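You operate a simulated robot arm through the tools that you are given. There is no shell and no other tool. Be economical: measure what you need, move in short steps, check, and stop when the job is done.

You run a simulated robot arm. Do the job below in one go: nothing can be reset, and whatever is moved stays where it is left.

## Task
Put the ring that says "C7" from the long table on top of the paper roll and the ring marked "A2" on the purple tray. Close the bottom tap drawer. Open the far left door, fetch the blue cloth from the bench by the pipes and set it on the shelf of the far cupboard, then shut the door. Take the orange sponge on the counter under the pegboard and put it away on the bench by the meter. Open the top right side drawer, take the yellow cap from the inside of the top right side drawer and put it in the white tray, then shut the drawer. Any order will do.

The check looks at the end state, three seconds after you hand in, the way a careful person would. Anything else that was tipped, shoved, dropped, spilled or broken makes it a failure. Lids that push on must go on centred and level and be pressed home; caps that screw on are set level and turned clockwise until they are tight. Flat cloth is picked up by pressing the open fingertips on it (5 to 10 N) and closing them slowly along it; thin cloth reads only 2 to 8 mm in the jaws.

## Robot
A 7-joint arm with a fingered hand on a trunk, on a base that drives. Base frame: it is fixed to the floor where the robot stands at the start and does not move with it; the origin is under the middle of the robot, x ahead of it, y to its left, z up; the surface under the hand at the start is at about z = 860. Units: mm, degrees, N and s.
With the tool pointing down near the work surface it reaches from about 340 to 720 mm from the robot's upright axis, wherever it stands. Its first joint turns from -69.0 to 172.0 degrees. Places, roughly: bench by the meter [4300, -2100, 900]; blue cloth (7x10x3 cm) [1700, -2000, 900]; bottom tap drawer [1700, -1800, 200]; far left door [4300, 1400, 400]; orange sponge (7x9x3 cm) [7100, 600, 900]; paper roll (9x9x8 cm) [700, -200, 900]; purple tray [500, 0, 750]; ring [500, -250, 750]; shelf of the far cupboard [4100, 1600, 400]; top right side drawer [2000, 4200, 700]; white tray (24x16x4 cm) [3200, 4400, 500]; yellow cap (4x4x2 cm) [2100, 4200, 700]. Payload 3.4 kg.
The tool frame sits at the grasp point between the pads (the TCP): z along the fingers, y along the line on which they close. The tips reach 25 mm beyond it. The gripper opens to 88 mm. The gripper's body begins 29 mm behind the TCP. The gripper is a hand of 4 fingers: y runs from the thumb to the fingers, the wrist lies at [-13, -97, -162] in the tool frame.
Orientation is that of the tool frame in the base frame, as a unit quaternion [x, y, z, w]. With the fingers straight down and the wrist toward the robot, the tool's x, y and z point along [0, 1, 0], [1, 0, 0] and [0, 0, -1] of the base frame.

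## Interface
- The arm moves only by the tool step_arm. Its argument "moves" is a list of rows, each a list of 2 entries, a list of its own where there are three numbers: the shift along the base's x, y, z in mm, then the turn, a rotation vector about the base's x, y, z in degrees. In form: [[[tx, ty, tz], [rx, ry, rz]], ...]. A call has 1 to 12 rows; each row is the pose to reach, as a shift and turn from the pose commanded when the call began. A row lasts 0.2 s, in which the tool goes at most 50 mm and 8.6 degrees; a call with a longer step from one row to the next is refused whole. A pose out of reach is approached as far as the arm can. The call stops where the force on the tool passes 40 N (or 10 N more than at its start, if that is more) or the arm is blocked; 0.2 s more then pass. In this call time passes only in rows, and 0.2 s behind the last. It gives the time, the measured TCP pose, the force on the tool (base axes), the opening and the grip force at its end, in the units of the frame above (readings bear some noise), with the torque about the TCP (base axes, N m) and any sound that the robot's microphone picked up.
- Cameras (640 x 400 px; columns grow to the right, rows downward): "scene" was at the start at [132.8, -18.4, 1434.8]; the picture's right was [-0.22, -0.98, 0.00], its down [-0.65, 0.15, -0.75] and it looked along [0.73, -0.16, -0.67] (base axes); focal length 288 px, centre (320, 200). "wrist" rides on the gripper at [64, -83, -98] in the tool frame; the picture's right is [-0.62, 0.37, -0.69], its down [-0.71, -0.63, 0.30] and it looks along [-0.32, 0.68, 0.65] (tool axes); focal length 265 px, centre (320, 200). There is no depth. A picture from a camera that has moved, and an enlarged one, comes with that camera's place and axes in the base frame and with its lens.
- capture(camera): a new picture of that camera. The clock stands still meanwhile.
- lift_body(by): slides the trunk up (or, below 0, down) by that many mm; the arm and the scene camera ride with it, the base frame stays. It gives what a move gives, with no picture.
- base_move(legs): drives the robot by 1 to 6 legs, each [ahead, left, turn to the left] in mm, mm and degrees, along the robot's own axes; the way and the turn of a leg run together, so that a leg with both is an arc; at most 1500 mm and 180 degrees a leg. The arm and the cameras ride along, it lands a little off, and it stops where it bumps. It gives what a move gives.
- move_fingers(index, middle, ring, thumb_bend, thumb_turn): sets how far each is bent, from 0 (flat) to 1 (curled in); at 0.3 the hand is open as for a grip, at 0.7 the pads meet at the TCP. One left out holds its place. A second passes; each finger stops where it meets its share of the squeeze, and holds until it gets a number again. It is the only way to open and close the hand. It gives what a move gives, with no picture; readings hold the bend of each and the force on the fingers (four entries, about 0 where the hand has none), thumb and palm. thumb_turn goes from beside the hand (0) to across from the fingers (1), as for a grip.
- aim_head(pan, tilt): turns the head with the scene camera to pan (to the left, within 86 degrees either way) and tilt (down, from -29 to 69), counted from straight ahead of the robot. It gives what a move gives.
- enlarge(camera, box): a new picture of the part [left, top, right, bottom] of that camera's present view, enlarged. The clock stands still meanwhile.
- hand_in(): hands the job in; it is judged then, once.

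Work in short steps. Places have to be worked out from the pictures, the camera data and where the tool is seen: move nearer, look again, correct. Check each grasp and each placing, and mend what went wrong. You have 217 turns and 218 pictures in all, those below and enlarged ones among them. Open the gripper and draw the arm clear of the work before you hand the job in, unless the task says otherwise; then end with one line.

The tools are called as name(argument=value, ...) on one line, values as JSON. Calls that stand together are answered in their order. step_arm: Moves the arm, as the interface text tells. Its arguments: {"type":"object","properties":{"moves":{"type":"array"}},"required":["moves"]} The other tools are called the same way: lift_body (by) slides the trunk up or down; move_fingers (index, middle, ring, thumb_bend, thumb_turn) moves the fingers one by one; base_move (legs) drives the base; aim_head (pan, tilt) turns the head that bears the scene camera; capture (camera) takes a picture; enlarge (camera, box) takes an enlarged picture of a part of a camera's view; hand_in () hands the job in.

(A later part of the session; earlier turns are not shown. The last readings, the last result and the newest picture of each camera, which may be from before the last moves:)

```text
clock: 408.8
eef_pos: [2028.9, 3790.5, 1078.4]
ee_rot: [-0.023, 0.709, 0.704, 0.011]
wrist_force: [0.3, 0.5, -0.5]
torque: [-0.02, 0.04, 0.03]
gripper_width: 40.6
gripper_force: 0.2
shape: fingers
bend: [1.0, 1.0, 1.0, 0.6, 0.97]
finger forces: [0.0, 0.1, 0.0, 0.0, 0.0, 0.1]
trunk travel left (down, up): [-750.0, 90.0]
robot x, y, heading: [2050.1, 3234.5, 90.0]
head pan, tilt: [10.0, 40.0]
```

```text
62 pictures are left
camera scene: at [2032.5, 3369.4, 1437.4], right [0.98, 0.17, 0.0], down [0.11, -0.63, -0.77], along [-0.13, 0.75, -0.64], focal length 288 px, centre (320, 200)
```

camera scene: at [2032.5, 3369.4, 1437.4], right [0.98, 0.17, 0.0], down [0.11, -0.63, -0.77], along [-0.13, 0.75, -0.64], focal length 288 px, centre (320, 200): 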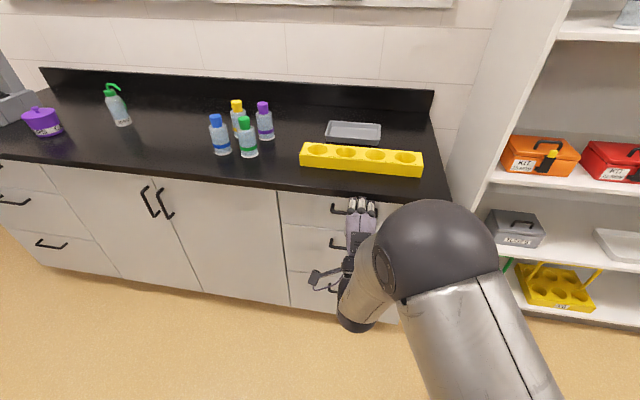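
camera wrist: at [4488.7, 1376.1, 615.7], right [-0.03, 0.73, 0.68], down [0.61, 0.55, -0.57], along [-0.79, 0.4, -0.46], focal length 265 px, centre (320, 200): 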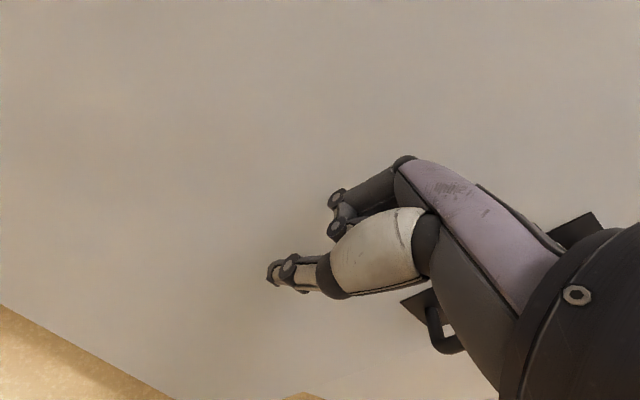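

Hand horizontal. I'll lower the trunk to handle height and open the fingers, then look.

lift_body(by=-240)

move_fingers(index=0.45, middle=0.45, ring=0.45, thumb_bend=0.45)

capture(camera="wrist")

capture(camera="scene")

```text
clock: 411.3
eef_pos: [2029.7, 3788.2, 838.5]
ee_rot: [-0.023, 0.71, 0.704, 0.011]
wrist_force: [0.3, -0.4, 0.0]
torque: [-0.01, 0.0, 0.0]
gripper_width: 40.1
gripper_force: 0.1
shape: fingers
bend: [1.0, 1.0, 1.0, 0.6, 0.97]
finger forces: [0.1, 0.0, 0.1, 0.0, 0.0, 0.0]
trunk travel left (down, up): [-510.0, 330.0]
robot x, y, heading: [2043.8, 3232.1, 90.2]
head pan, tilt: [10.0, 40.0]
```

```text
clock: 412.3
eef_pos: [2028.9, 3790.4, 838.1]
ee_rot: [-0.023, 0.71, 0.704, 0.011]
wrist_force: [-0.2, 0.1, -1.1]
torque: [0.0, -0.03, -0.03]
gripper_width: 52.0
gripper_force: 0.0
shape: fingers
bend: [0.45, 0.45, 0.45, 0.45, 0.97]
finger forces: [0.1, 0.1, 0.0, 0.0, 0.1, 0.0]
trunk travel left (down, up): [-510.0, 330.0]
robot x, y, heading: [2046.5, 3236.2, 89.9]
head pan, tilt: [10.0, 40.0]
```

```text
61 pictures are left
camera wrist: at [1971.6, 3690.7, 753.7], right [0.61, -0.68, 0.4], down [0.74, 0.31, -0.6], along [0.28, 0.66, 0.69], focal length 265 px, centre (320, 200)
```

wrist: 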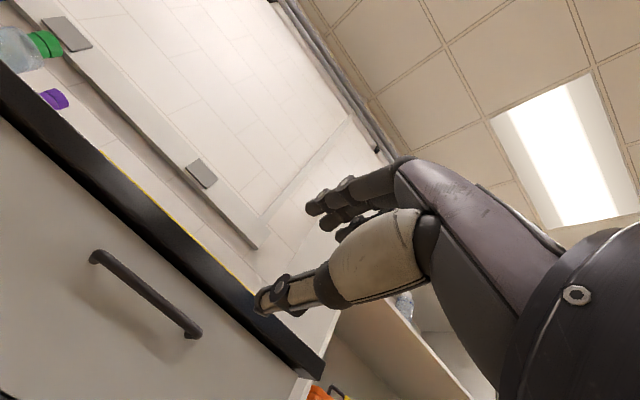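

```text
60 pictures are left
camera scene: at [2032.7, 3368.8, 1197.5], right [0.98, 0.17, 0.0], down [0.11, -0.63, -0.77], along [-0.13, 0.75, -0.64], focal length 288 px, centre (320, 200)
```

scene: 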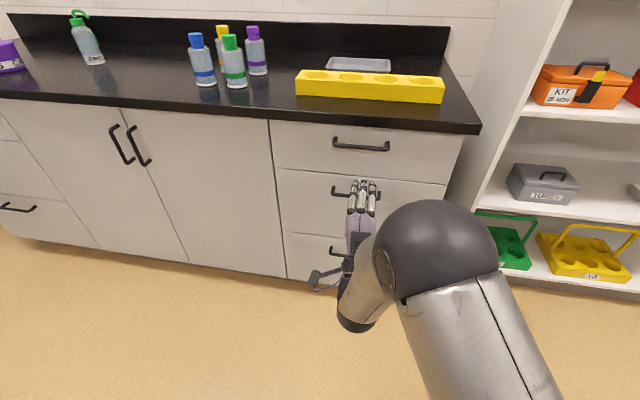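

The handle bar triangulates to about (2017,4054,817). I'll align and approach in two stages.

step_arm(moves=[[[-6, 0, -12], [0, 0, 0]], [[-12, 0, -23], [0, 0, 0]]])

base_move(legs=[[215, 0, 0]])

capture(camera="wrist")

enlarge(camera="scene", box=[270, 120, 470, 260])

```text
clock: 412.9
eef_pos: [2018.2, 3788.9, 814.4]
ee_rot: [-0.023, 0.71, 0.703, 0.012]
wrist_force: [0.0, 0.3, -0.1]
torque: [-0.01, 0.04, 0.03]
gripper_width: 52.1
gripper_force: 0.1
shape: fingers
bend: [0.45, 0.45, 0.45, 0.45, 0.97]
finger forces: [0.0, 0.0, 0.0, 0.0, 0.0, 0.0]
trunk travel left (down, up): [-510.0, 330.0]
robot x, y, heading: [2048.3, 3235.1, 90.1]
head pan, tilt: [10.0, 40.0]
```

```text
clock: 414.6
eef_pos: [2014.3, 4006.8, 815.6]
ee_rot: [-0.024, 0.71, 0.703, 0.011]
wrist_force: [-0.4, -0.1, 0.9]
torque: [0.03, 0.0, 0.0]
gripper_width: 52.1
gripper_force: 0.1
shape: fingers
bend: [0.45, 0.45, 0.45, 0.45, 0.97]
finger forces: [0.0, 0.0, 0.1, 0.0, 0.1, 0.0]
trunk travel left (down, up): [-510.0, 330.0]
robot x, y, heading: [2048.3, 3449.9, 90.4]
head pan, tilt: [10.0, 40.0]
```

```text
59 pictures are left
camera wrist: at [1958.3, 3906.7, 730.4], right [0.61, -0.68, 0.4], down [0.74, 0.31, -0.6], along [0.28, 0.67, 0.69], focal length 265 px, centre (320, 200)
```

wrist: 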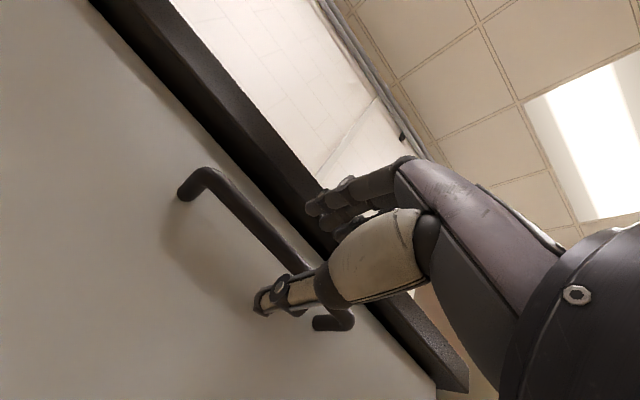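

```text
2.86 times, centred on (370, 190) of scene
camera zoom: at [2031.7, 3585.7, 1197.4], right [0.98, 0.18, 0.0], down [0.11, -0.63, -0.77], along [-0.14, 0.75, -0.64], focal length 824 px, centre (177, 229)
```

zoom: 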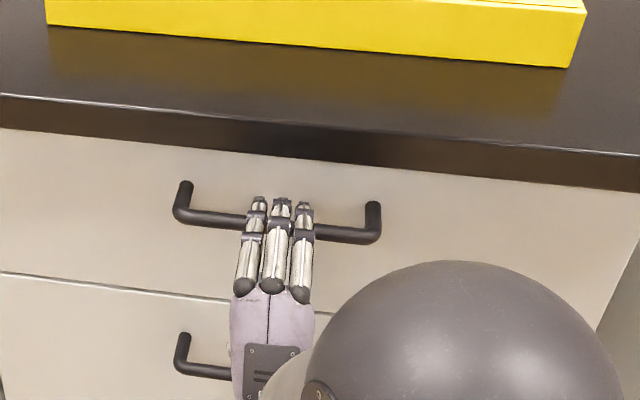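

The fingers pass over the bar with the thumb below. I'll advance 26 mm and close.

base_move(legs=[[26, 0, 0]])

move_fingers(index=0.8, middle=0.8, ring=0.8, thumb_bend=0.75)

capture(camera="wrist")

```text
clock: 415.4
eef_pos: [2016.3, 4031.9, 815.7]
ee_rot: [-0.023, 0.71, 0.703, 0.011]
wrist_force: [-0.3, 0.4, 0.0]
torque: [0.04, -0.01, -0.01]
gripper_width: 52.1
gripper_force: 0.1
shape: fingers
bend: [0.45, 0.45, 0.45, 0.45, 0.97]
finger forces: [0.0, 0.0, 0.0, 0.1, 0.1, 0.0]
trunk travel left (down, up): [-510.0, 330.0]
robot x, y, heading: [2048.4, 3475.4, 89.9]
head pan, tilt: [10.0, 40.0]
```

```text
clock: 416.4
eef_pos: [2016.5, 4031.8, 816.5]
ee_rot: [-0.023, 0.71, 0.703, 0.011]
wrist_force: [0.4, -0.7, 0.4]
torque: [-0.03, -0.02, 0.1]
gripper_width: 0.0
gripper_force: 0.4
shape: fingers
bend: [0.78, 0.8, 0.8, 0.72, 0.97]
finger forces: [0.0, 0.0, 1.5, 0.0, 0.0, 0.0]
trunk travel left (down, up): [-510.0, 330.0]
robot x, y, heading: [2046.2, 3478.2, 90.3]
head pan, tilt: [10.0, 40.0]
```

```text
57 pictures are left
camera wrist: at [1958.7, 3932.1, 730.7], right [0.61, -0.68, 0.4], down [0.74, 0.31, -0.6], along [0.28, 0.67, 0.69], focal length 265 px, centre (320, 200)
```

wrist: 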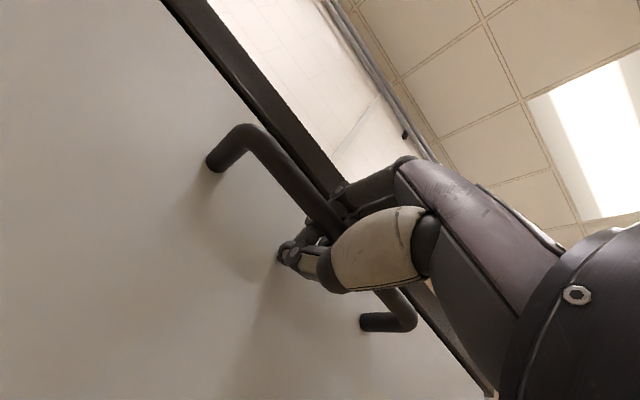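

Hooked. I'll pull the drawer open by backing the base.

base_move(legs=[[-130, 0, 0], [-120, 0, 0]])

capture(camera="scene")

```text
clock: 418.5
eef_pos: [2014.9, 3778.9, 816.3]
ee_rot: [-0.023, 0.71, 0.704, 0.009]
wrist_force: [-0.8, 0.1, 0.7]
torque: [0.0, -0.03, 0.04]
gripper_width: 0.0
gripper_force: 0.4
shape: fingers
bend: [0.78, 0.8, 0.8, 0.71, 0.97]
finger forces: [0.1, 0.1, 1.8, 0.0, 0.1, 0.1]
trunk travel left (down, up): [-510.0, 330.0]
robot x, y, heading: [2049.3, 3225.5, 90.2]
head pan, tilt: [10.0, 40.0]
```

```text
56 pictures are left
camera scene: at [2032.4, 3356.8, 1197.5], right [0.98, 0.18, 0.0], down [0.11, -0.63, -0.77], along [-0.14, 0.75, -0.64], focal length 288 px, centre (320, 200)
```

scene: 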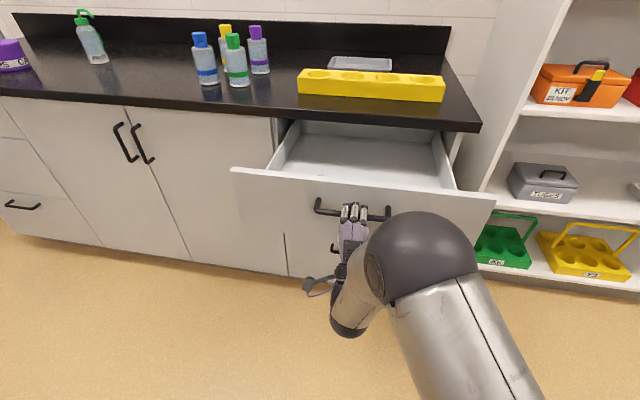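

The drawer is open 250 mm. I'll release, back off, and look down into it.

move_fingers(index=0.42, middle=0.42, ring=0.42, thumb_bend=0.42)

base_move(legs=[[-130, 0, 0]])

lift_body(by=240)

aim_head(pan=0, tilt=50)

capture(camera="scene")

```text
clock: 419.5
eef_pos: [2016.6, 3778.1, 815.1]
ee_rot: [-0.022, 0.71, 0.704, 0.01]
wrist_force: [0.3, 0.5, -0.2]
torque: [0.01, 0.03, 0.02]
gripper_width: 58.7
gripper_force: 0.0
shape: fingers
bend: [0.42, 0.42, 0.42, 0.42, 0.97]
finger forces: [0.0, 0.0, 0.0, 0.1, 0.0, 0.0]
trunk travel left (down, up): [-510.0, 330.0]
robot x, y, heading: [2045.9, 3219.0, 90.2]
head pan, tilt: [10.0, 40.0]
```

```text
clock: 420.8
eef_pos: [2018.0, 3646.3, 816.9]
ee_rot: [-0.022, 0.71, 0.704, 0.011]
wrist_force: [-0.6, 0.0, 0.9]
torque: [0.0, 0.0, 0.01]
gripper_width: 58.8
gripper_force: 0.1
shape: fingers
bend: [0.42, 0.42, 0.42, 0.42, 0.97]
finger forces: [0.0, 0.0, 0.0, 0.1, 0.0, 0.0]
trunk travel left (down, up): [-510.0, 330.0]
robot x, y, heading: [2047.6, 3095.1, 90.1]
head pan, tilt: [10.0, 40.0]
```

```text
clock: 423.3
eef_pos: [2017.9, 3647.7, 1055.5]
ee_rot: [-0.021, 0.71, 0.704, 0.01]
wrist_force: [0.2, -0.1, 0.2]
torque: [-0.05, -0.02, 0.0]
gripper_width: 58.8
gripper_force: 0.0
shape: fingers
bend: [0.42, 0.42, 0.42, 0.42, 0.97]
finger forces: [0.0, 0.1, 0.0, 0.0, 0.0, 0.0]
trunk travel left (down, up): [-750.0, 90.0]
robot x, y, heading: [2045.8, 3095.3, 90.2]
head pan, tilt: [10.0, 40.0]
```

```text
clock: 424.0
eef_pos: [2019.2, 3647.6, 1055.0]
ee_rot: [-0.022, 0.71, 0.704, 0.011]
wrist_force: [0.5, -0.3, -0.1]
torque: [0.0, 0.03, 0.0]
gripper_width: 58.9
gripper_force: 0.0
shape: fingers
bend: [0.42, 0.42, 0.42, 0.42, 0.97]
finger forces: [0.0, 0.1, 0.1, 0.0, 0.1, 0.0]
trunk travel left (down, up): [-750.0, 90.0]
robot x, y, heading: [2045.1, 3092.3, 90.3]
head pan, tilt: [0.0, 50.0]
```

```text
55 pictures are left
camera scene: at [2047.9, 3219.6, 1423.3], right [1.0, 0.0, 0.0], down [0.0, -0.77, -0.64], along [0.0, 0.64, -0.77], focal length 288 px, centre (320, 200)
```

scene: 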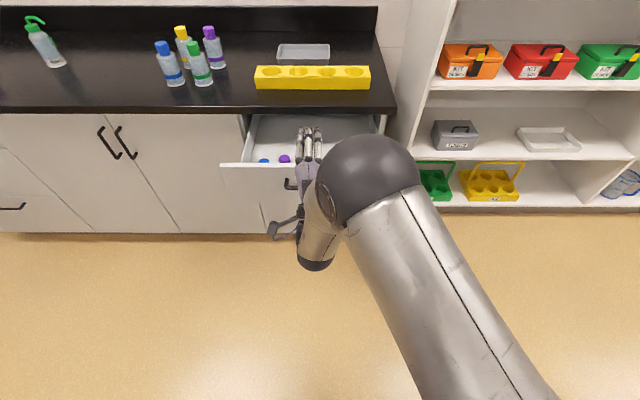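

Blue and purple caps are visible, and the yellow one is probably hidden behind the hand. I'll turn the hand to point down and use the wrist camera.

step_arm(moves=[[[2, -8, -3], [-8.2, 0, 0]], [[4, -16, -6], [-16.4, 0, 0]], [[6, -24, -8], [-24.6, 0, 0]], [[8, -32, -10], [-32.8, 0, 0]], [[10, -40, -10], [-41, 0, 0]], [[12, -48, -10], [-49.2, 0, 0]], [[14, -56, -10], [-57.4, 0, 0]], [[16, -64, -5], [-65.6, 0, 0]], [[18, -70, 0], [-73.8, 0, 0]], [[20, -75, 0], [-82, 0, 0]], [[20, -80, 0], [-89, 0, 0]]])

capture(camera="scene")

capture(camera="wrist")

```text
clock: 426.4
eef_pos: [2037.8, 3567.9, 1055.8]
ee_rot: [-0.024, 1.0, 0.005, -0.007]
wrist_force: [-0.6, -0.4, -0.3]
torque: [0.05, -0.01, -0.02]
gripper_width: 58.7
gripper_force: 0.1
shape: fingers
bend: [0.42, 0.42, 0.42, 0.42, 0.97]
finger forces: [0.1, 0.0, 0.0, 0.1, 0.1, 0.1]
trunk travel left (down, up): [-750.0, 90.0]
robot x, y, heading: [2046.6, 3091.5, 90.1]
head pan, tilt: [0.0, 50.0]
```

```text
54 pictures are left
camera scene: at [2048.1, 3219.9, 1423.2], right [1.0, 0.0, 0.0], down [0.0, -0.77, -0.64], along [0.0, 0.64, -0.77], focal length 288 px, centre (320, 200)
```

scene: 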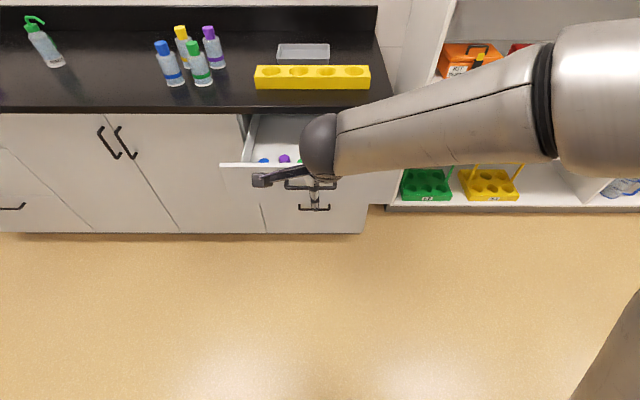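

```text
53 pictures are left
camera wrist: at [1980.8, 3481.0, 1155.1], right [0.61, 0.39, 0.69], down [0.74, -0.59, -0.32], along [0.28, 0.7, -0.65], focal length 265 px, centre (320, 200)
```

wrist: 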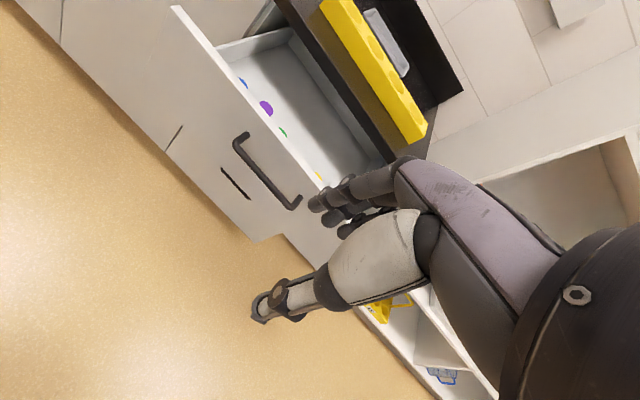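

Four caps lie in a row at y≈3992, z≈730, with yellow at about (2128,3994). The counter edge (y≈4054) is close, so I'll first pull the drawer further out by dipping closed fingertips behind its front panel.

move_fingers(index=0.7, middle=0.7, ring=0.7, thumb_bend=0.7)

base_move(legs=[[220, 0, 0]])

step_arm(moves=[[[0, 35, -20], [0, 0, 0]], [[0, 70, -50], [0, 0, 0]], [[0, 105, -80], [0, 0, 0]], [[0, 115, -120], [0, 0, 0]], [[0, 115, -150], [0, 0, 0]]])

capture(camera="wrist")

capture(camera="scene")

```text
clock: 427.4
eef_pos: [2037.8, 3567.5, 1056.9]
ee_rot: [-0.024, 1.0, 0.004, -0.008]
wrist_force: [0.7, 0.3, 1.1]
torque: [0.02, -0.03, -0.03]
gripper_width: 0.1
gripper_force: 0.0
shape: fingers
bend: [0.7, 0.7, 0.7, 0.7, 0.97]
finger forces: [0.0, 0.0, 0.0, 0.0, 0.0, 0.0]
trunk travel left (down, up): [-750.0, 90.0]
robot x, y, heading: [2044.5, 3095.5, 90.1]
head pan, tilt: [0.0, 50.0]
```

```text
clock: 429.1
eef_pos: [2036.4, 3789.9, 1056.4]
ee_rot: [-0.024, 1.0, 0.004, -0.008]
wrist_force: [-0.6, -0.2, 0.3]
torque: [0.0, -0.01, -0.01]
gripper_width: 0.2
gripper_force: 0.1
shape: fingers
bend: [0.7, 0.7, 0.7, 0.7, 0.97]
finger forces: [0.0, 0.0, 0.0, 0.0, 0.0, 0.0]
trunk travel left (down, up): [-750.0, 90.0]
robot x, y, heading: [2046.0, 3312.5, 90.3]
head pan, tilt: [0.0, 50.0]
```

```text
clock: 430.3
eef_pos: [2037.1, 3906.1, 905.1]
ee_rot: [-0.024, 1.0, 0.005, -0.008]
wrist_force: [0.9, -0.1, -0.2]
torque: [-0.01, -0.04, -0.02]
gripper_width: 0.2
gripper_force: 0.1
shape: fingers
bend: [0.7, 0.7, 0.7, 0.7, 0.97]
finger forces: [0.0, 0.0, 0.1, 0.0, 0.1, 0.0]
trunk travel left (down, up): [-750.0, 90.0]
robot x, y, heading: [2047.3, 3314.5, 90.3]
head pan, tilt: [0.0, 50.0]
```

```text
52 pictures are left
camera wrist: at [1979.7, 3819.6, 1004.1], right [0.61, 0.39, 0.69], down [0.74, -0.59, -0.32], along [0.28, 0.7, -0.65], focal length 265 px, centre (320, 200)
```

wrist: 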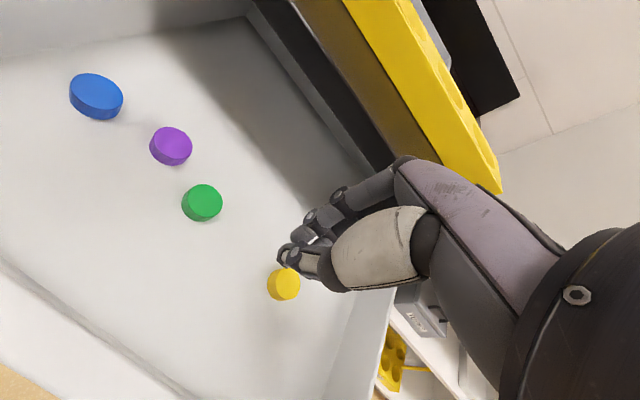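

```text
51 pictures are left
camera scene: at [2046.8, 3442.9, 1423.3], right [1.0, 0.0, 0.0], down [0.0, -0.77, -0.64], along [0.0, 0.64, -0.77], focal length 288 px, centre (320, 200)
```

scene: 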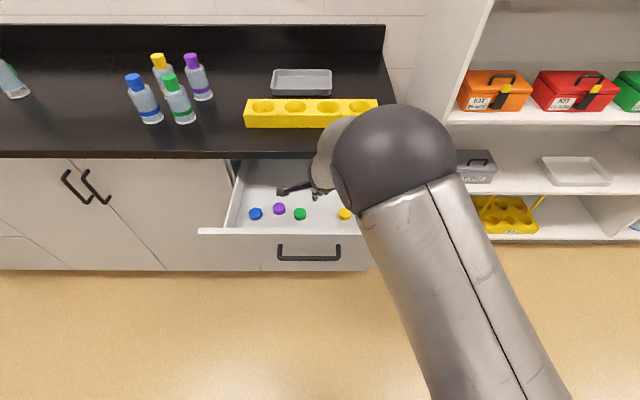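

Triangulated: the yellow cap is at (2119,3966), top z≈732, already clear of the counter edge. I'll open the fingers modestly, move above it, and tilt the hand 12° so the wrist clears the drawer front.

move_fingers(index=0.4, middle=0.4, ring=0.4, thumb_bend=0.4)

step_arm(moves=[[[40, 25, 0], [-6, 0, 0]], [[82, 55, 0], [-12, 0, 0]], [[82, 60, -40], [-12, 0, 0]], [[82, 60, -75], [-12, 0, 0]]])

capture(camera="wrist")

capture(camera="scene")

```text
clock: 431.3
eef_pos: [2037.4, 3905.7, 906.0]
ee_rot: [-0.025, 1.0, 0.004, -0.008]
wrist_force: [0.1, 0.3, 0.4]
torque: [0.0, 0.01, -0.01]
gripper_width: 63.0
gripper_force: 0.2
shape: fingers
bend: [0.4, 0.4, 0.4, 0.4, 0.97]
finger forces: [0.1, 0.0, 0.1, 0.0, 0.1, 0.1]
trunk travel left (down, up): [-750.0, 90.0]
robot x, y, heading: [2044.2, 3318.4, 90.4]
head pan, tilt: [0.0, 50.0]
```

```text
refused: row 2 steps farther than a row can; nothing moved
```

```text
50 pictures are left
camera wrist: at [1979.8, 3819.0, 1004.3], right [0.61, 0.39, 0.69], down [0.74, -0.59, -0.32], along [0.28, 0.7, -0.65], focal length 265 px, centre (320, 200)
```

wrist: 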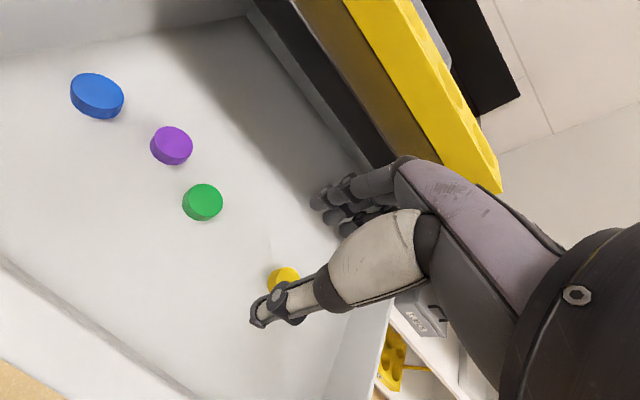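

```text
49 pictures are left
camera scene: at [2047.2, 3442.4, 1423.3], right [1.0, 0.0, 0.0], down [0.0, -0.77, -0.64], along [0.0, 0.64, -0.77], focal length 288 px, centre (320, 200)
```

scene: 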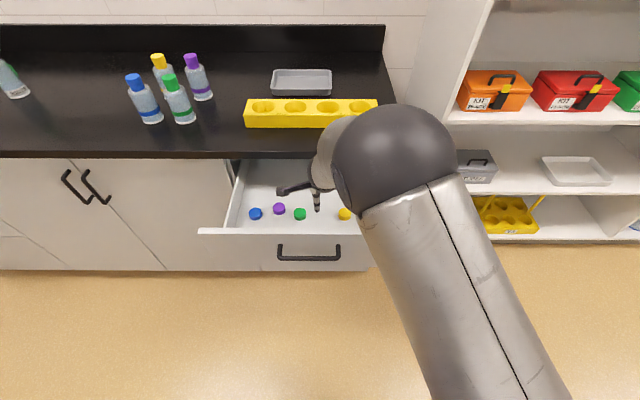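

The row step was too long. I'll resend with shorter rows.

step_arm(moves=[[[30, 20, 0], [-4, 0, 0]], [[60, 40, 0], [-8, 0, 0]], [[82, 60, -10], [-12, 0, 0]], [[82, 60, -45], [-12, 0, 0]], [[82, 60, -75], [-12, 0, 0]]])

capture(camera="wrist")

capture(camera="scene")

```text
clock: 432.5
eef_pos: [2118.7, 3965.7, 828.5]
ee_rot: [-0.023, 0.995, -0.1, -0.01]
wrist_force: [0.7, 0.1, 0.1]
torque: [-0.01, -0.05, 0.0]
gripper_width: 63.1
gripper_force: 0.1
shape: fingers
bend: [0.4, 0.4, 0.4, 0.4, 0.97]
finger forces: [0.1, 0.0, 0.0, 0.0, 0.1, 0.0]
trunk travel left (down, up): [-750.0, 90.0]
robot x, y, heading: [2044.9, 3317.1, 89.8]
head pan, tilt: [0.0, 50.0]
```

```text
48 pictures are left
camera wrist: at [2061.8, 3901.7, 943.5], right [0.61, 0.53, 0.59], down [0.74, -0.65, -0.19], along [0.28, 0.55, -0.79], focal length 265 px, centre (320, 200)
```

wrist: 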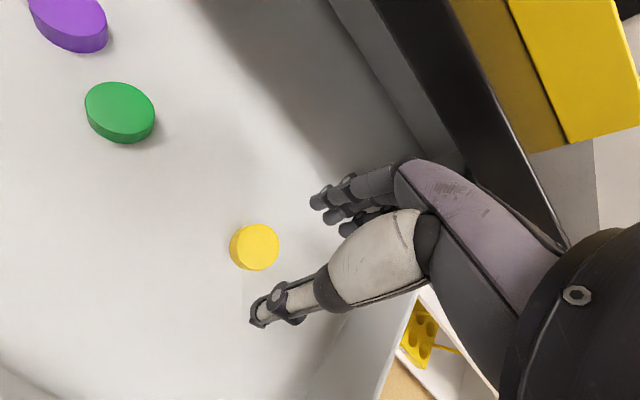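

```text
47 pictures are left
camera scene: at [2047.5, 3443.3, 1423.2], right [1.0, 0.0, 0.0], down [0.0, -0.77, -0.64], along [0.0, 0.64, -0.77], focal length 288 px, centre (320, 200)
```

scene: 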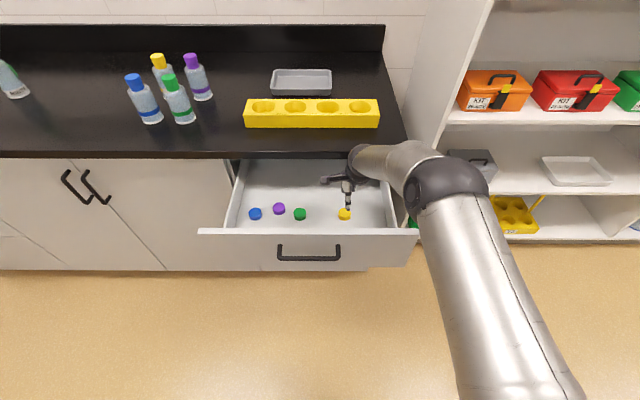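

Directly above the cap. I'll descend to grasp height.

step_arm(moves=[[[0, 3, -30], [0, 0, 0]], [[0, 3, -60], [0, 0, 0]], [[0, 3, -78], [0, 0, 0]], [[0, 3, -87], [0, 0, 0]]])

capture(camera="wrist")

```text
clock: 433.5
eef_pos: [2117.2, 3967.9, 752.4]
ee_rot: [-0.023, 0.996, -0.091, -0.011]
wrist_force: [-0.1, 0.8, 29.7]
torque: [1.02, -0.12, 0.0]
gripper_width: 62.8
gripper_force: 14.9
shape: fingers
bend: [0.4, 0.39, 0.4, 0.4, 0.97]
finger forces: [9.7, 19.8, 0.1, 0.0, 0.0, 0.0]
trunk travel left (down, up): [-750.0, 90.0]
robot x, y, heading: [2047.8, 3315.9, 90.0]
head pan, tilt: [0.0, 50.0]
```

```text
46 pictures are left
camera wrist: at [2060.7, 3902.8, 866.7], right [0.61, 0.52, 0.6], down [0.74, -0.64, -0.2], along [0.28, 0.57, -0.77], focal length 265 px, centre (320, 200)
```

wrist: 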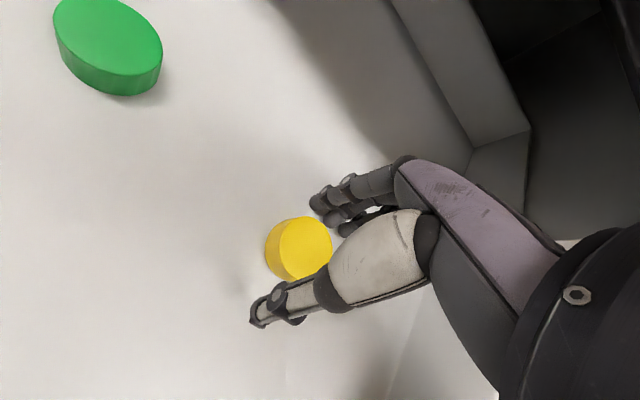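

The fingertips touched the drawer floor. I'll ease up 5 mm and close on the cap.

step_arm(moves=[[[0, 0, 5], [0, 0, 0]], [[0, 0, 11], [0, 0, 0]]])

move_fingers(index=0.75, middle=0.75, ring=0.75, thumb_bend=0.75)

capture(camera="wrist")

```text
clock: 434.1
eef_pos: [2117.6, 3966.6, 754.0]
ee_rot: [-0.023, 0.994, -0.102, -0.01]
wrist_force: [-0.2, 0.6, 10.1]
torque: [0.32, -0.09, 0.02]
gripper_width: 63.1
gripper_force: 4.5
shape: fingers
bend: [0.4, 0.41, 0.4, 0.4, 0.97]
finger forces: [0.1, 9.7, 0.1, 0.0, 0.0, 0.1]
trunk travel left (down, up): [-750.0, 90.0]
robot x, y, heading: [2046.2, 3316.8, 90.0]
head pan, tilt: [0.0, 50.0]
```

```text
clock: 435.1
eef_pos: [2118.9, 3967.7, 754.9]
ee_rot: [-0.023, 0.995, -0.101, -0.01]
wrist_force: [-0.4, 0.3, -0.3]
torque: [0.01, -0.01, 0.01]
gripper_width: 29.1
gripper_force: 16.3
shape: fingers
bend: [0.72, 0.63, 0.75, 0.52, 0.95]
finger forces: [8.5, 7.8, 0.0, 0.0, 16.2, 0.1]
trunk travel left (down, up): [-750.0, 90.0]
robot x, y, heading: [2046.2, 3318.1, 90.3]
head pan, tilt: [0.0, 50.0]
```

```text
45 pictures are left
camera wrist: at [2061.0, 3903.6, 869.9], right [0.61, 0.53, 0.59], down [0.74, -0.65, -0.19], along [0.28, 0.55, -0.78], focal length 265 px, centre (320, 200)
```

wrist: 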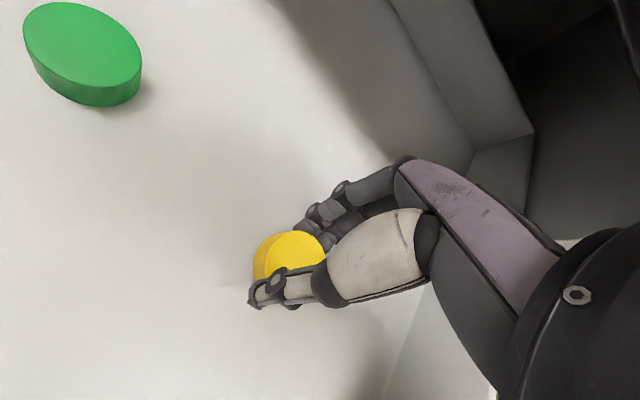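

Cap gripped. I'll lift straight up and check.

step_arm(moves=[[[0, 0, 25], [0, 0, 0]], [[0, 0, 65], [0, 0, 0]], [[0, 0, 110], [0, 0, 0]], [[0, 0, 155], [0, 0, 0]], [[0, 0, 200], [0, 0, 0]], [[0, -40, 225], [0, 0, 0]], [[0, -80, 250], [0, 0, 0]], [[0, -120, 270], [0, 0, 0]]])

capture(camera="wrist")

```text
clock: 436.9
eef_pos: [2121.3, 3846.6, 1025.4]
ee_rot: [-0.024, 0.995, -0.099, -0.011]
wrist_force: [0.4, -0.6, 0.3]
torque: [-0.01, -0.01, -0.02]
gripper_width: 28.4
gripper_force: 16.0
shape: fingers
bend: [0.73, 0.64, 0.75, 0.51, 0.95]
finger forces: [8.6, 7.6, 0.1, 0.1, 16.2, 0.1]
trunk travel left (down, up): [-750.0, 90.0]
robot x, y, heading: [2044.4, 3315.3, 90.0]
head pan, tilt: [0.0, 50.0]
```

```text
44 pictures are left
camera wrist: at [2062.7, 3782.4, 1140.8], right [0.61, 0.52, 0.59], down [0.74, -0.65, -0.19], along [0.28, 0.55, -0.78], focal length 265 px, centre (320, 200)
```

wrist: 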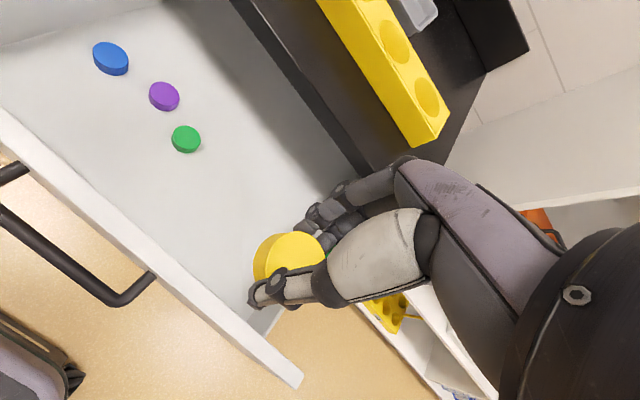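

The cap is secure. I'll strafe right to face the shelf with the white tray, with the hand clear of the drawer.

base_move(legs=[[-60, 0, 0], [0, -1075, 0]])

step_arm(moves=[[[-15, 0, 0], [7, 0, 0]], [[-30, 0, 0], [14, 0, 0]], [[-45, 0, 0], [21, 0, 0]], [[-60, 0, 0], [27, 0, 0]]])

lift_body(by=-320)

aim_head(pan=10, tilt=35)

capture(camera="scene")

capture(camera="wrist")

```text
clock: 443.0
eef_pos: [3191.6, 3801.4, 1025.5]
ee_rot: [-0.031, 0.994, -0.1, -0.01]
wrist_force: [0.4, -0.3, 0.0]
torque: [-0.04, 0.01, -0.01]
gripper_width: 28.5
gripper_force: 16.1
shape: fingers
bend: [0.73, 0.64, 0.75, 0.51, 0.95]
finger forces: [8.6, 7.6, 0.0, 0.1, 16.3, 0.0]
trunk travel left (down, up): [-750.0, 90.0]
robot x, y, heading: [3128.8, 3265.0, 91.2]
head pan, tilt: [0.0, 50.0]
```

```text
clock: 444.0
eef_pos: [3138.0, 3803.1, 1028.1]
ee_rot: [-0.021, 0.991, 0.134, -0.014]
wrist_force: [0.5, 0.1, -0.7]
torque: [0.02, 0.03, 0.03]
gripper_width: 28.2
gripper_force: 15.7
shape: fingers
bend: [0.73, 0.64, 0.75, 0.51, 0.95]
finger forces: [8.8, 7.5, 0.1, 0.0, 16.4, 0.0]
trunk travel left (down, up): [-750.0, 90.0]
robot x, y, heading: [3123.3, 3270.0, 90.8]
head pan, tilt: [0.0, 50.0]
```

```text
clock: 447.2
eef_pos: [3133.1, 3803.2, 709.6]
ee_rot: [-0.025, 0.99, 0.136, -0.014]
wrist_force: [-0.5, -0.4, 0.2]
torque: [-0.02, 0.0, 0.02]
gripper_width: 28.3
gripper_force: 15.9
shape: fingers
bend: [0.73, 0.64, 0.75, 0.51, 0.95]
finger forces: [8.9, 7.5, 0.0, 0.0, 16.3, 0.1]
trunk travel left (down, up): [-430.0, 410.0]
robot x, y, heading: [3124.4, 3268.7, 90.8]
head pan, tilt: [0.0, 50.0]
```

```text
clock: 448.0
eef_pos: [3134.3, 3802.7, 709.6]
ee_rot: [-0.026, 0.99, 0.135, -0.014]
wrist_force: [-1.0, -0.3, 0.1]
torque: [-0.01, 0.01, 0.0]
gripper_width: 28.2
gripper_force: 16.3
shape: fingers
bend: [0.73, 0.64, 0.75, 0.51, 0.95]
finger forces: [8.9, 7.5, 0.0, 0.0, 16.3, 0.0]
trunk travel left (down, up): [-430.0, 410.0]
robot x, y, heading: [3128.0, 3268.2, 91.0]
head pan, tilt: [10.0, 35.0]
```

```text
43 pictures are left
camera scene: at [3109.5, 3403.4, 1124.9], right [0.98, 0.19, 0.0], down [0.11, -0.56, -0.82], along [-0.16, 0.8, -0.57], focal length 288 px, centre (320, 200)
```

scene: 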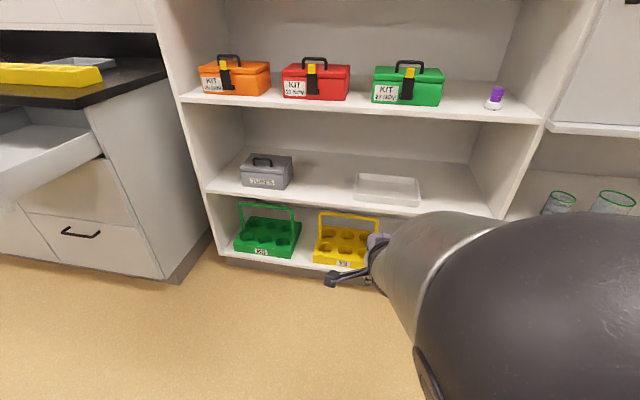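

```text
42 pictures are left
camera wrist: at [3078.4, 3693.8, 783.6], right [0.63, 0.2, 0.75], down [0.73, -0.49, -0.48], along [0.27, 0.85, -0.45], focal length 265 px, centre (320, 200)
```

wrist: 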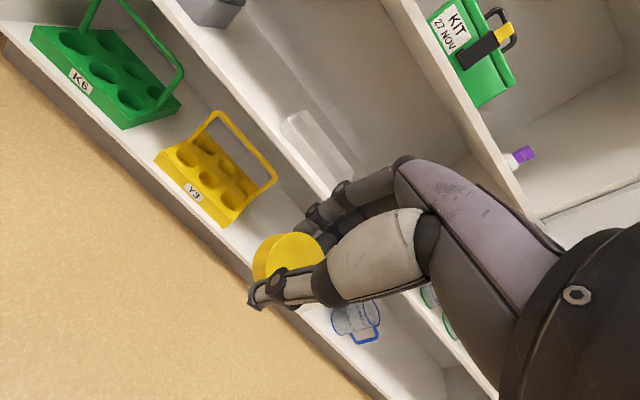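

The tray centre is at about (3172,4358) with floor near z≈510, and the shelf above has its underside at ≈825. I'll align x, lower a bit, and drive in most of the way.

step_arm(moves=[[[20, 0, -25], [0, 0, 0]], [[38, 0, -50], [0, 0, 0]], [[40, 0, -75], [0, 0, 0]]])

base_move(legs=[[420, 0, -1]])

capture(camera="wrist")

capture(camera="scene")

```text
clock: 448.8
eef_pos: [3171.7, 3803.8, 627.4]
ee_rot: [-0.033, 0.99, 0.134, -0.001]
wrist_force: [-0.2, -0.5, 0.7]
torque: [-0.01, 0.0, 0.0]
gripper_width: 28.1
gripper_force: 15.9
shape: fingers
bend: [0.73, 0.64, 0.75, 0.51, 0.95]
finger forces: [8.8, 7.4, 0.0, 0.0, 16.1, 0.0]
trunk travel left (down, up): [-430.0, 410.0]
robot x, y, heading: [3126.1, 3265.9, 91.3]
head pan, tilt: [10.0, 35.0]
```

```text
clock: 451.4
eef_pos: [3176.2, 4222.5, 629.0]
ee_rot: [-0.023, 0.991, 0.134, -0.001]
wrist_force: [0.1, -0.2, -0.7]
torque: [0.0, 0.01, 0.01]
gripper_width: 28.1
gripper_force: 16.0
shape: fingers
bend: [0.73, 0.64, 0.75, 0.51, 0.95]
finger forces: [8.9, 7.4, 0.0, 0.1, 16.2, 0.0]
trunk travel left (down, up): [-430.0, 410.0]
robot x, y, heading: [3125.1, 3687.1, 89.9]
head pan, tilt: [10.0, 35.0]
```

```text
41 pictures are left
camera wrist: at [3118.5, 4115.3, 702.4], right [0.61, 0.2, 0.77], down [0.74, -0.49, -0.46], along [0.29, 0.85, -0.45], focal length 265 px, centre (320, 200)
```

wrist: 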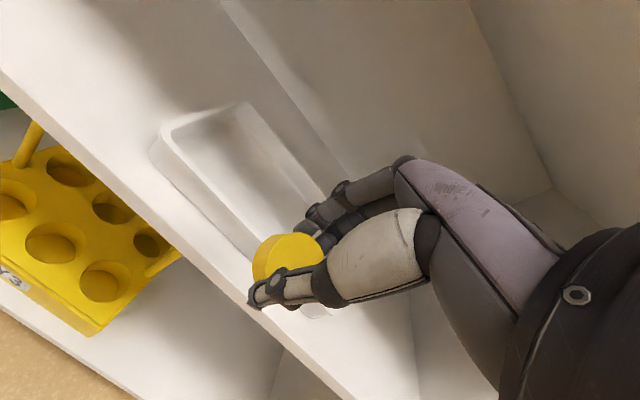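

```text
40 pictures are left
camera scene: at [3107.1, 3825.3, 1125.0], right [0.98, 0.18, 0.0], down [0.1, -0.56, -0.82], along [-0.14, 0.81, -0.57], focal length 288 px, centre (320, 200)
```

scene: 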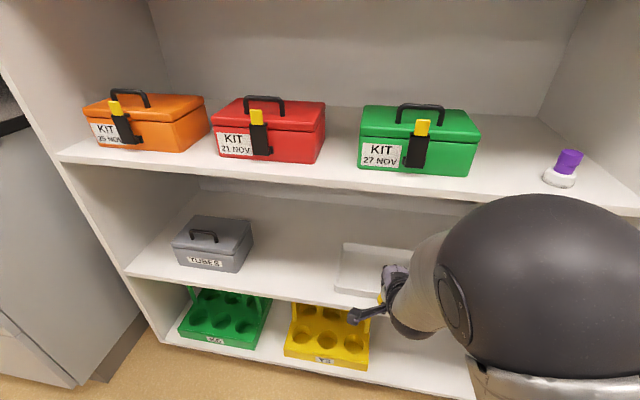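

The tray spans x 3072–3312, y 4268–4421. I'll drive in another 118 mm.

base_move(legs=[[118, -6, 0]])

capture(camera="wrist")

capture(camera="scene")

```text
clock: 452.6
eef_pos: [3181.7, 4343.4, 628.7]
ee_rot: [-0.025, 0.991, 0.134, -0.001]
wrist_force: [-0.1, -0.1, -0.5]
torque: [0.04, -0.02, -0.02]
gripper_width: 28.1
gripper_force: 16.3
shape: fingers
bend: [0.73, 0.64, 0.75, 0.51, 0.95]
finger forces: [8.8, 7.4, 0.0, 0.0, 16.0, 0.1]
trunk travel left (down, up): [-430.0, 410.0]
robot x, y, heading: [3125.9, 3804.4, 90.2]
head pan, tilt: [10.0, 35.0]
```

```text
39 pictures are left
camera wrist: at [3123.7, 4234.9, 702.3], right [0.61, 0.2, 0.77], down [0.74, -0.49, -0.46], along [0.29, 0.85, -0.45], focal length 265 px, centre (320, 200)
```

wrist: 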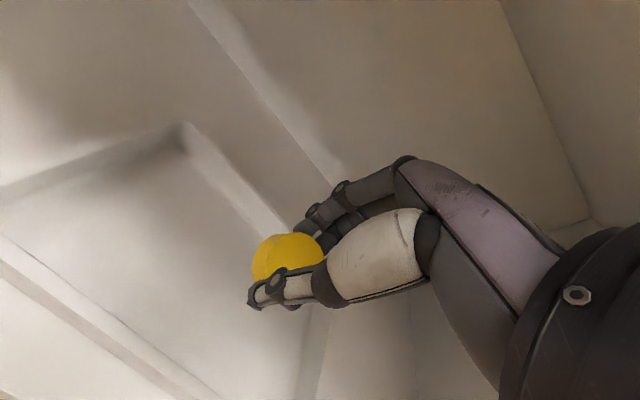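

```text
38 pictures are left
camera scene: at [3112.5, 3945.1, 1124.9], right [0.98, 0.18, 0.0], down [0.1, -0.56, -0.82], along [-0.15, 0.81, -0.57], focal length 288 px, centre (320, 200)
```

scene: 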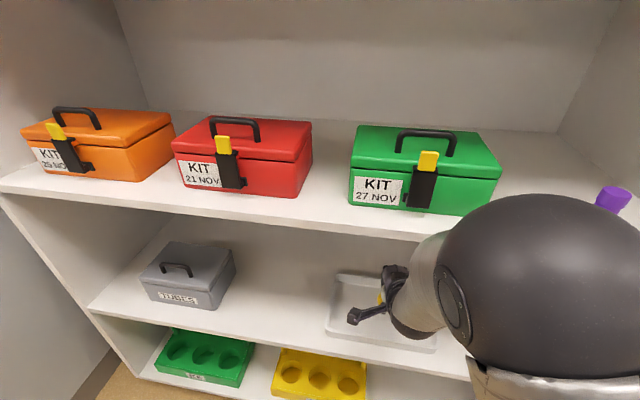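

Over the tray's middle. I'll lower with the trunk.

lift_body(by=-50)

capture(camera="wrist")

enlarge(camera="scene", box=[280, 200, 480, 340])

```text
clock: 453.5
eef_pos: [3181.9, 4343.4, 579.8]
ee_rot: [-0.025, 0.991, 0.135, 0.0]
wrist_force: [-0.4, -0.1, -0.7]
torque: [0.01, 0.03, -0.02]
gripper_width: 28.0
gripper_force: 16.1
shape: fingers
bend: [0.73, 0.64, 0.75, 0.51, 0.95]
finger forces: [8.8, 7.4, 0.0, 0.0, 16.1, 0.1]
trunk travel left (down, up): [-380.0, 460.0]
robot x, y, heading: [3124.1, 3805.6, 90.2]
head pan, tilt: [10.0, 35.0]
```

```text
37 pictures are left
camera wrist: at [3123.6, 4234.5, 652.6], right [0.61, 0.2, 0.77], down [0.74, -0.49, -0.46], along [0.29, 0.85, -0.45], focal length 265 px, centre (320, 200)
```

wrist: 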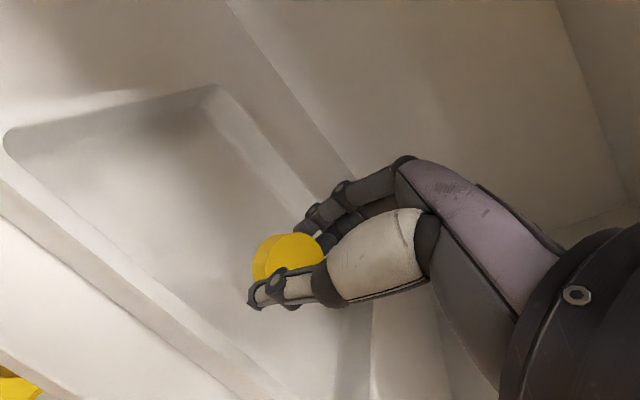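

```text
2.86 times, centred on (380, 270) of scene
camera zoom: at [3112.4, 3944.4, 1075.0], right [0.98, 0.18, 0.0], down [0.1, -0.56, -0.82], along [-0.15, 0.81, -0.57], focal length 824 px, centre (149, 0)
```

zoom: 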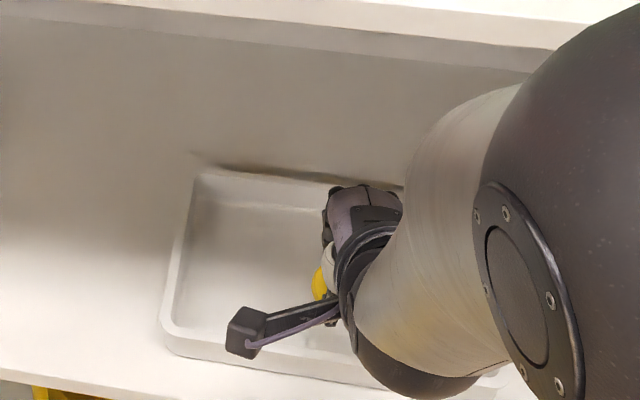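

Well inside the tray outline. I'll lower 20 mm more and check the force.

lift_body(by=-18)

lift_body(by=-8)

capture(camera="wrist")

```text
clock: 454.2
eef_pos: [3181.5, 4342.7, 562.7]
ee_rot: [-0.025, 0.99, 0.135, -0.001]
wrist_force: [0.2, 0.4, 0.1]
torque: [0.0, 0.01, 0.03]
gripper_width: 28.1
gripper_force: 16.2
shape: fingers
bend: [0.73, 0.64, 0.75, 0.51, 0.95]
finger forces: [8.8, 7.4, 0.0, 0.0, 16.1, 0.0]
trunk travel left (down, up): [-362.0, 478.0]
robot x, y, heading: [3128.7, 3805.5, 90.2]
head pan, tilt: [10.0, 35.0]
```

```text
clock: 454.8
eef_pos: [3182.9, 4342.8, 553.5]
ee_rot: [-0.024, 0.991, 0.135, 0.0]
wrist_force: [-1.3, 0.2, 0.3]
torque: [0.02, 0.0, -0.02]
gripper_width: 28.0
gripper_force: 16.6
shape: fingers
bend: [0.73, 0.64, 0.75, 0.51, 0.95]
finger forces: [8.8, 7.5, 0.0, 0.0, 16.1, 0.0]
trunk travel left (down, up): [-354.0, 486.0]
robot x, y, heading: [3128.2, 3807.3, 90.0]
head pan, tilt: [10.0, 35.0]
```

```text
35 pictures are left
camera wrist: at [3123.6, 4234.5, 626.5], right [0.61, 0.2, 0.77], down [0.74, -0.49, -0.46], along [0.29, 0.85, -0.45], focal length 265 px, centre (320, 200)
```

wrist: 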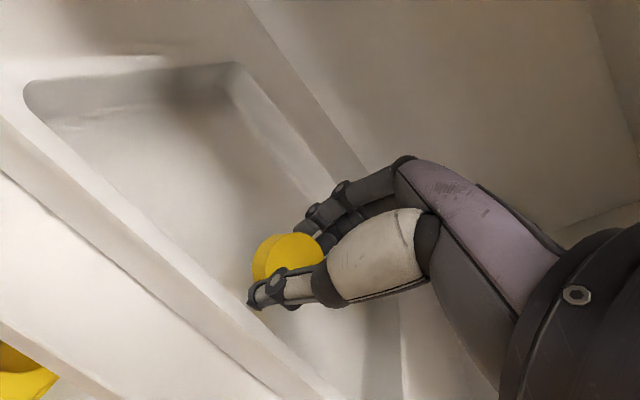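

No contact yet, so I'll lower a little more.

lift_body(by=-8)

lift_body(by=-6)

lift_body(by=-6)

```text
clock: 455.3
eef_pos: [3180.6, 4343.9, 545.9]
ee_rot: [-0.025, 0.99, 0.136, 0.0]
wrist_force: [0.1, 0.0, 2.1]
torque: [-0.05, 0.04, 0.03]
gripper_width: 28.0
gripper_force: 17.0
shape: fingers
bend: [0.73, 0.64, 0.75, 0.51, 0.95]
finger forces: [9.0, 8.0, 0.1, 0.0, 16.2, 0.1]
trunk travel left (down, up): [-346.0, 494.0]
robot x, y, heading: [3127.9, 3808.8, 90.1]
head pan, tilt: [10.0, 35.0]
```

```text
clock: 455.9
eef_pos: [3181.5, 4344.0, 541.7]
ee_rot: [-0.024, 0.99, 0.137, -0.001]
wrist_force: [0.4, 5.2, 13.3]
torque: [-0.02, -0.03, 0.03]
gripper_width: 27.2
gripper_force: 18.7
shape: fingers
bend: [0.73, 0.63, 0.75, 0.54, 0.95]
finger forces: [10.2, 10.8, 2.3, 0.0, 14.0, 0.0]
trunk travel left (down, up): [-340.0, 500.0]
robot x, y, heading: [3127.0, 3807.8, 90.0]
head pan, tilt: [10.0, 35.0]
```

```text
clock: 456.5
eef_pos: [3180.6, 4345.7, 540.3]
ee_rot: [-0.023, 0.989, 0.143, -0.002]
wrist_force: [0.7, -1.1, 18.8]
torque: [-0.53, 0.07, 0.02]
gripper_width: 26.9
gripper_force: 24.3
shape: fingers
bend: [0.73, 0.73, 0.75, 0.54, 0.94]
finger forces: [8.5, 8.6, 2.3, 0.1, 29.1, 0.0]
trunk travel left (down, up): [-334.0, 506.0]
robot x, y, heading: [3130.0, 3809.0, 90.3]
head pan, tilt: [10.0, 35.0]
stopped: the force on the tool passed its limit at 41 N (the readings are from after the stop); the commanded pose is now the measured one
```

Contact made. I'll ease up 6 mm and open gently.

lift_body(by=6)

move_fingers(index=0.55, middle=0.5, ring=0.55, thumb_bend=0.35)

capture(camera="wrist")

```text
clock: 457.0
eef_pos: [3182.6, 4345.7, 542.5]
ee_rot: [-0.024, 0.99, 0.138, -0.002]
wrist_force: [0.0, 0.2, -0.2]
torque: [-0.01, 0.01, 0.01]
gripper_width: 26.5
gripper_force: 17.5
shape: fingers
bend: [0.73, 0.73, 0.75, 0.54, 0.94]
finger forces: [8.7, 8.2, 2.1, 0.1, 16.6, 0.1]
trunk travel left (down, up): [-340.0, 500.0]
robot x, y, heading: [3128.8, 3807.0, 90.1]
head pan, tilt: [10.0, 35.0]
```

```text
clock: 458.0
eef_pos: [3181.5, 4346.5, 542.6]
ee_rot: [-0.023, 0.99, 0.14, -0.001]
wrist_force: [0.2, 0.6, 0.0]
torque: [-0.01, -0.01, -0.04]
gripper_width: 52.2
gripper_force: 0.0
shape: fingers
bend: [0.55, 0.5, 0.55, 0.35, 0.97]
finger forces: [0.1, 0.0, 0.0, 0.0, 0.0, 0.1]
trunk travel left (down, up): [-340.0, 500.0]
robot x, y, heading: [3127.5, 3808.3, 90.1]
head pan, tilt: [10.0, 35.0]
```

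```text
34 pictures are left
camera wrist: at [3123.8, 4235.9, 615.1], right [0.61, 0.19, 0.77], down [0.74, -0.49, -0.46], along [0.29, 0.85, -0.44], focal length 265 px, centre (320, 200)
```

wrist: 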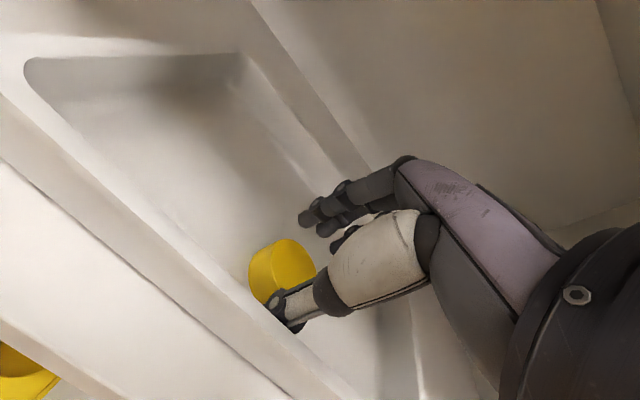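

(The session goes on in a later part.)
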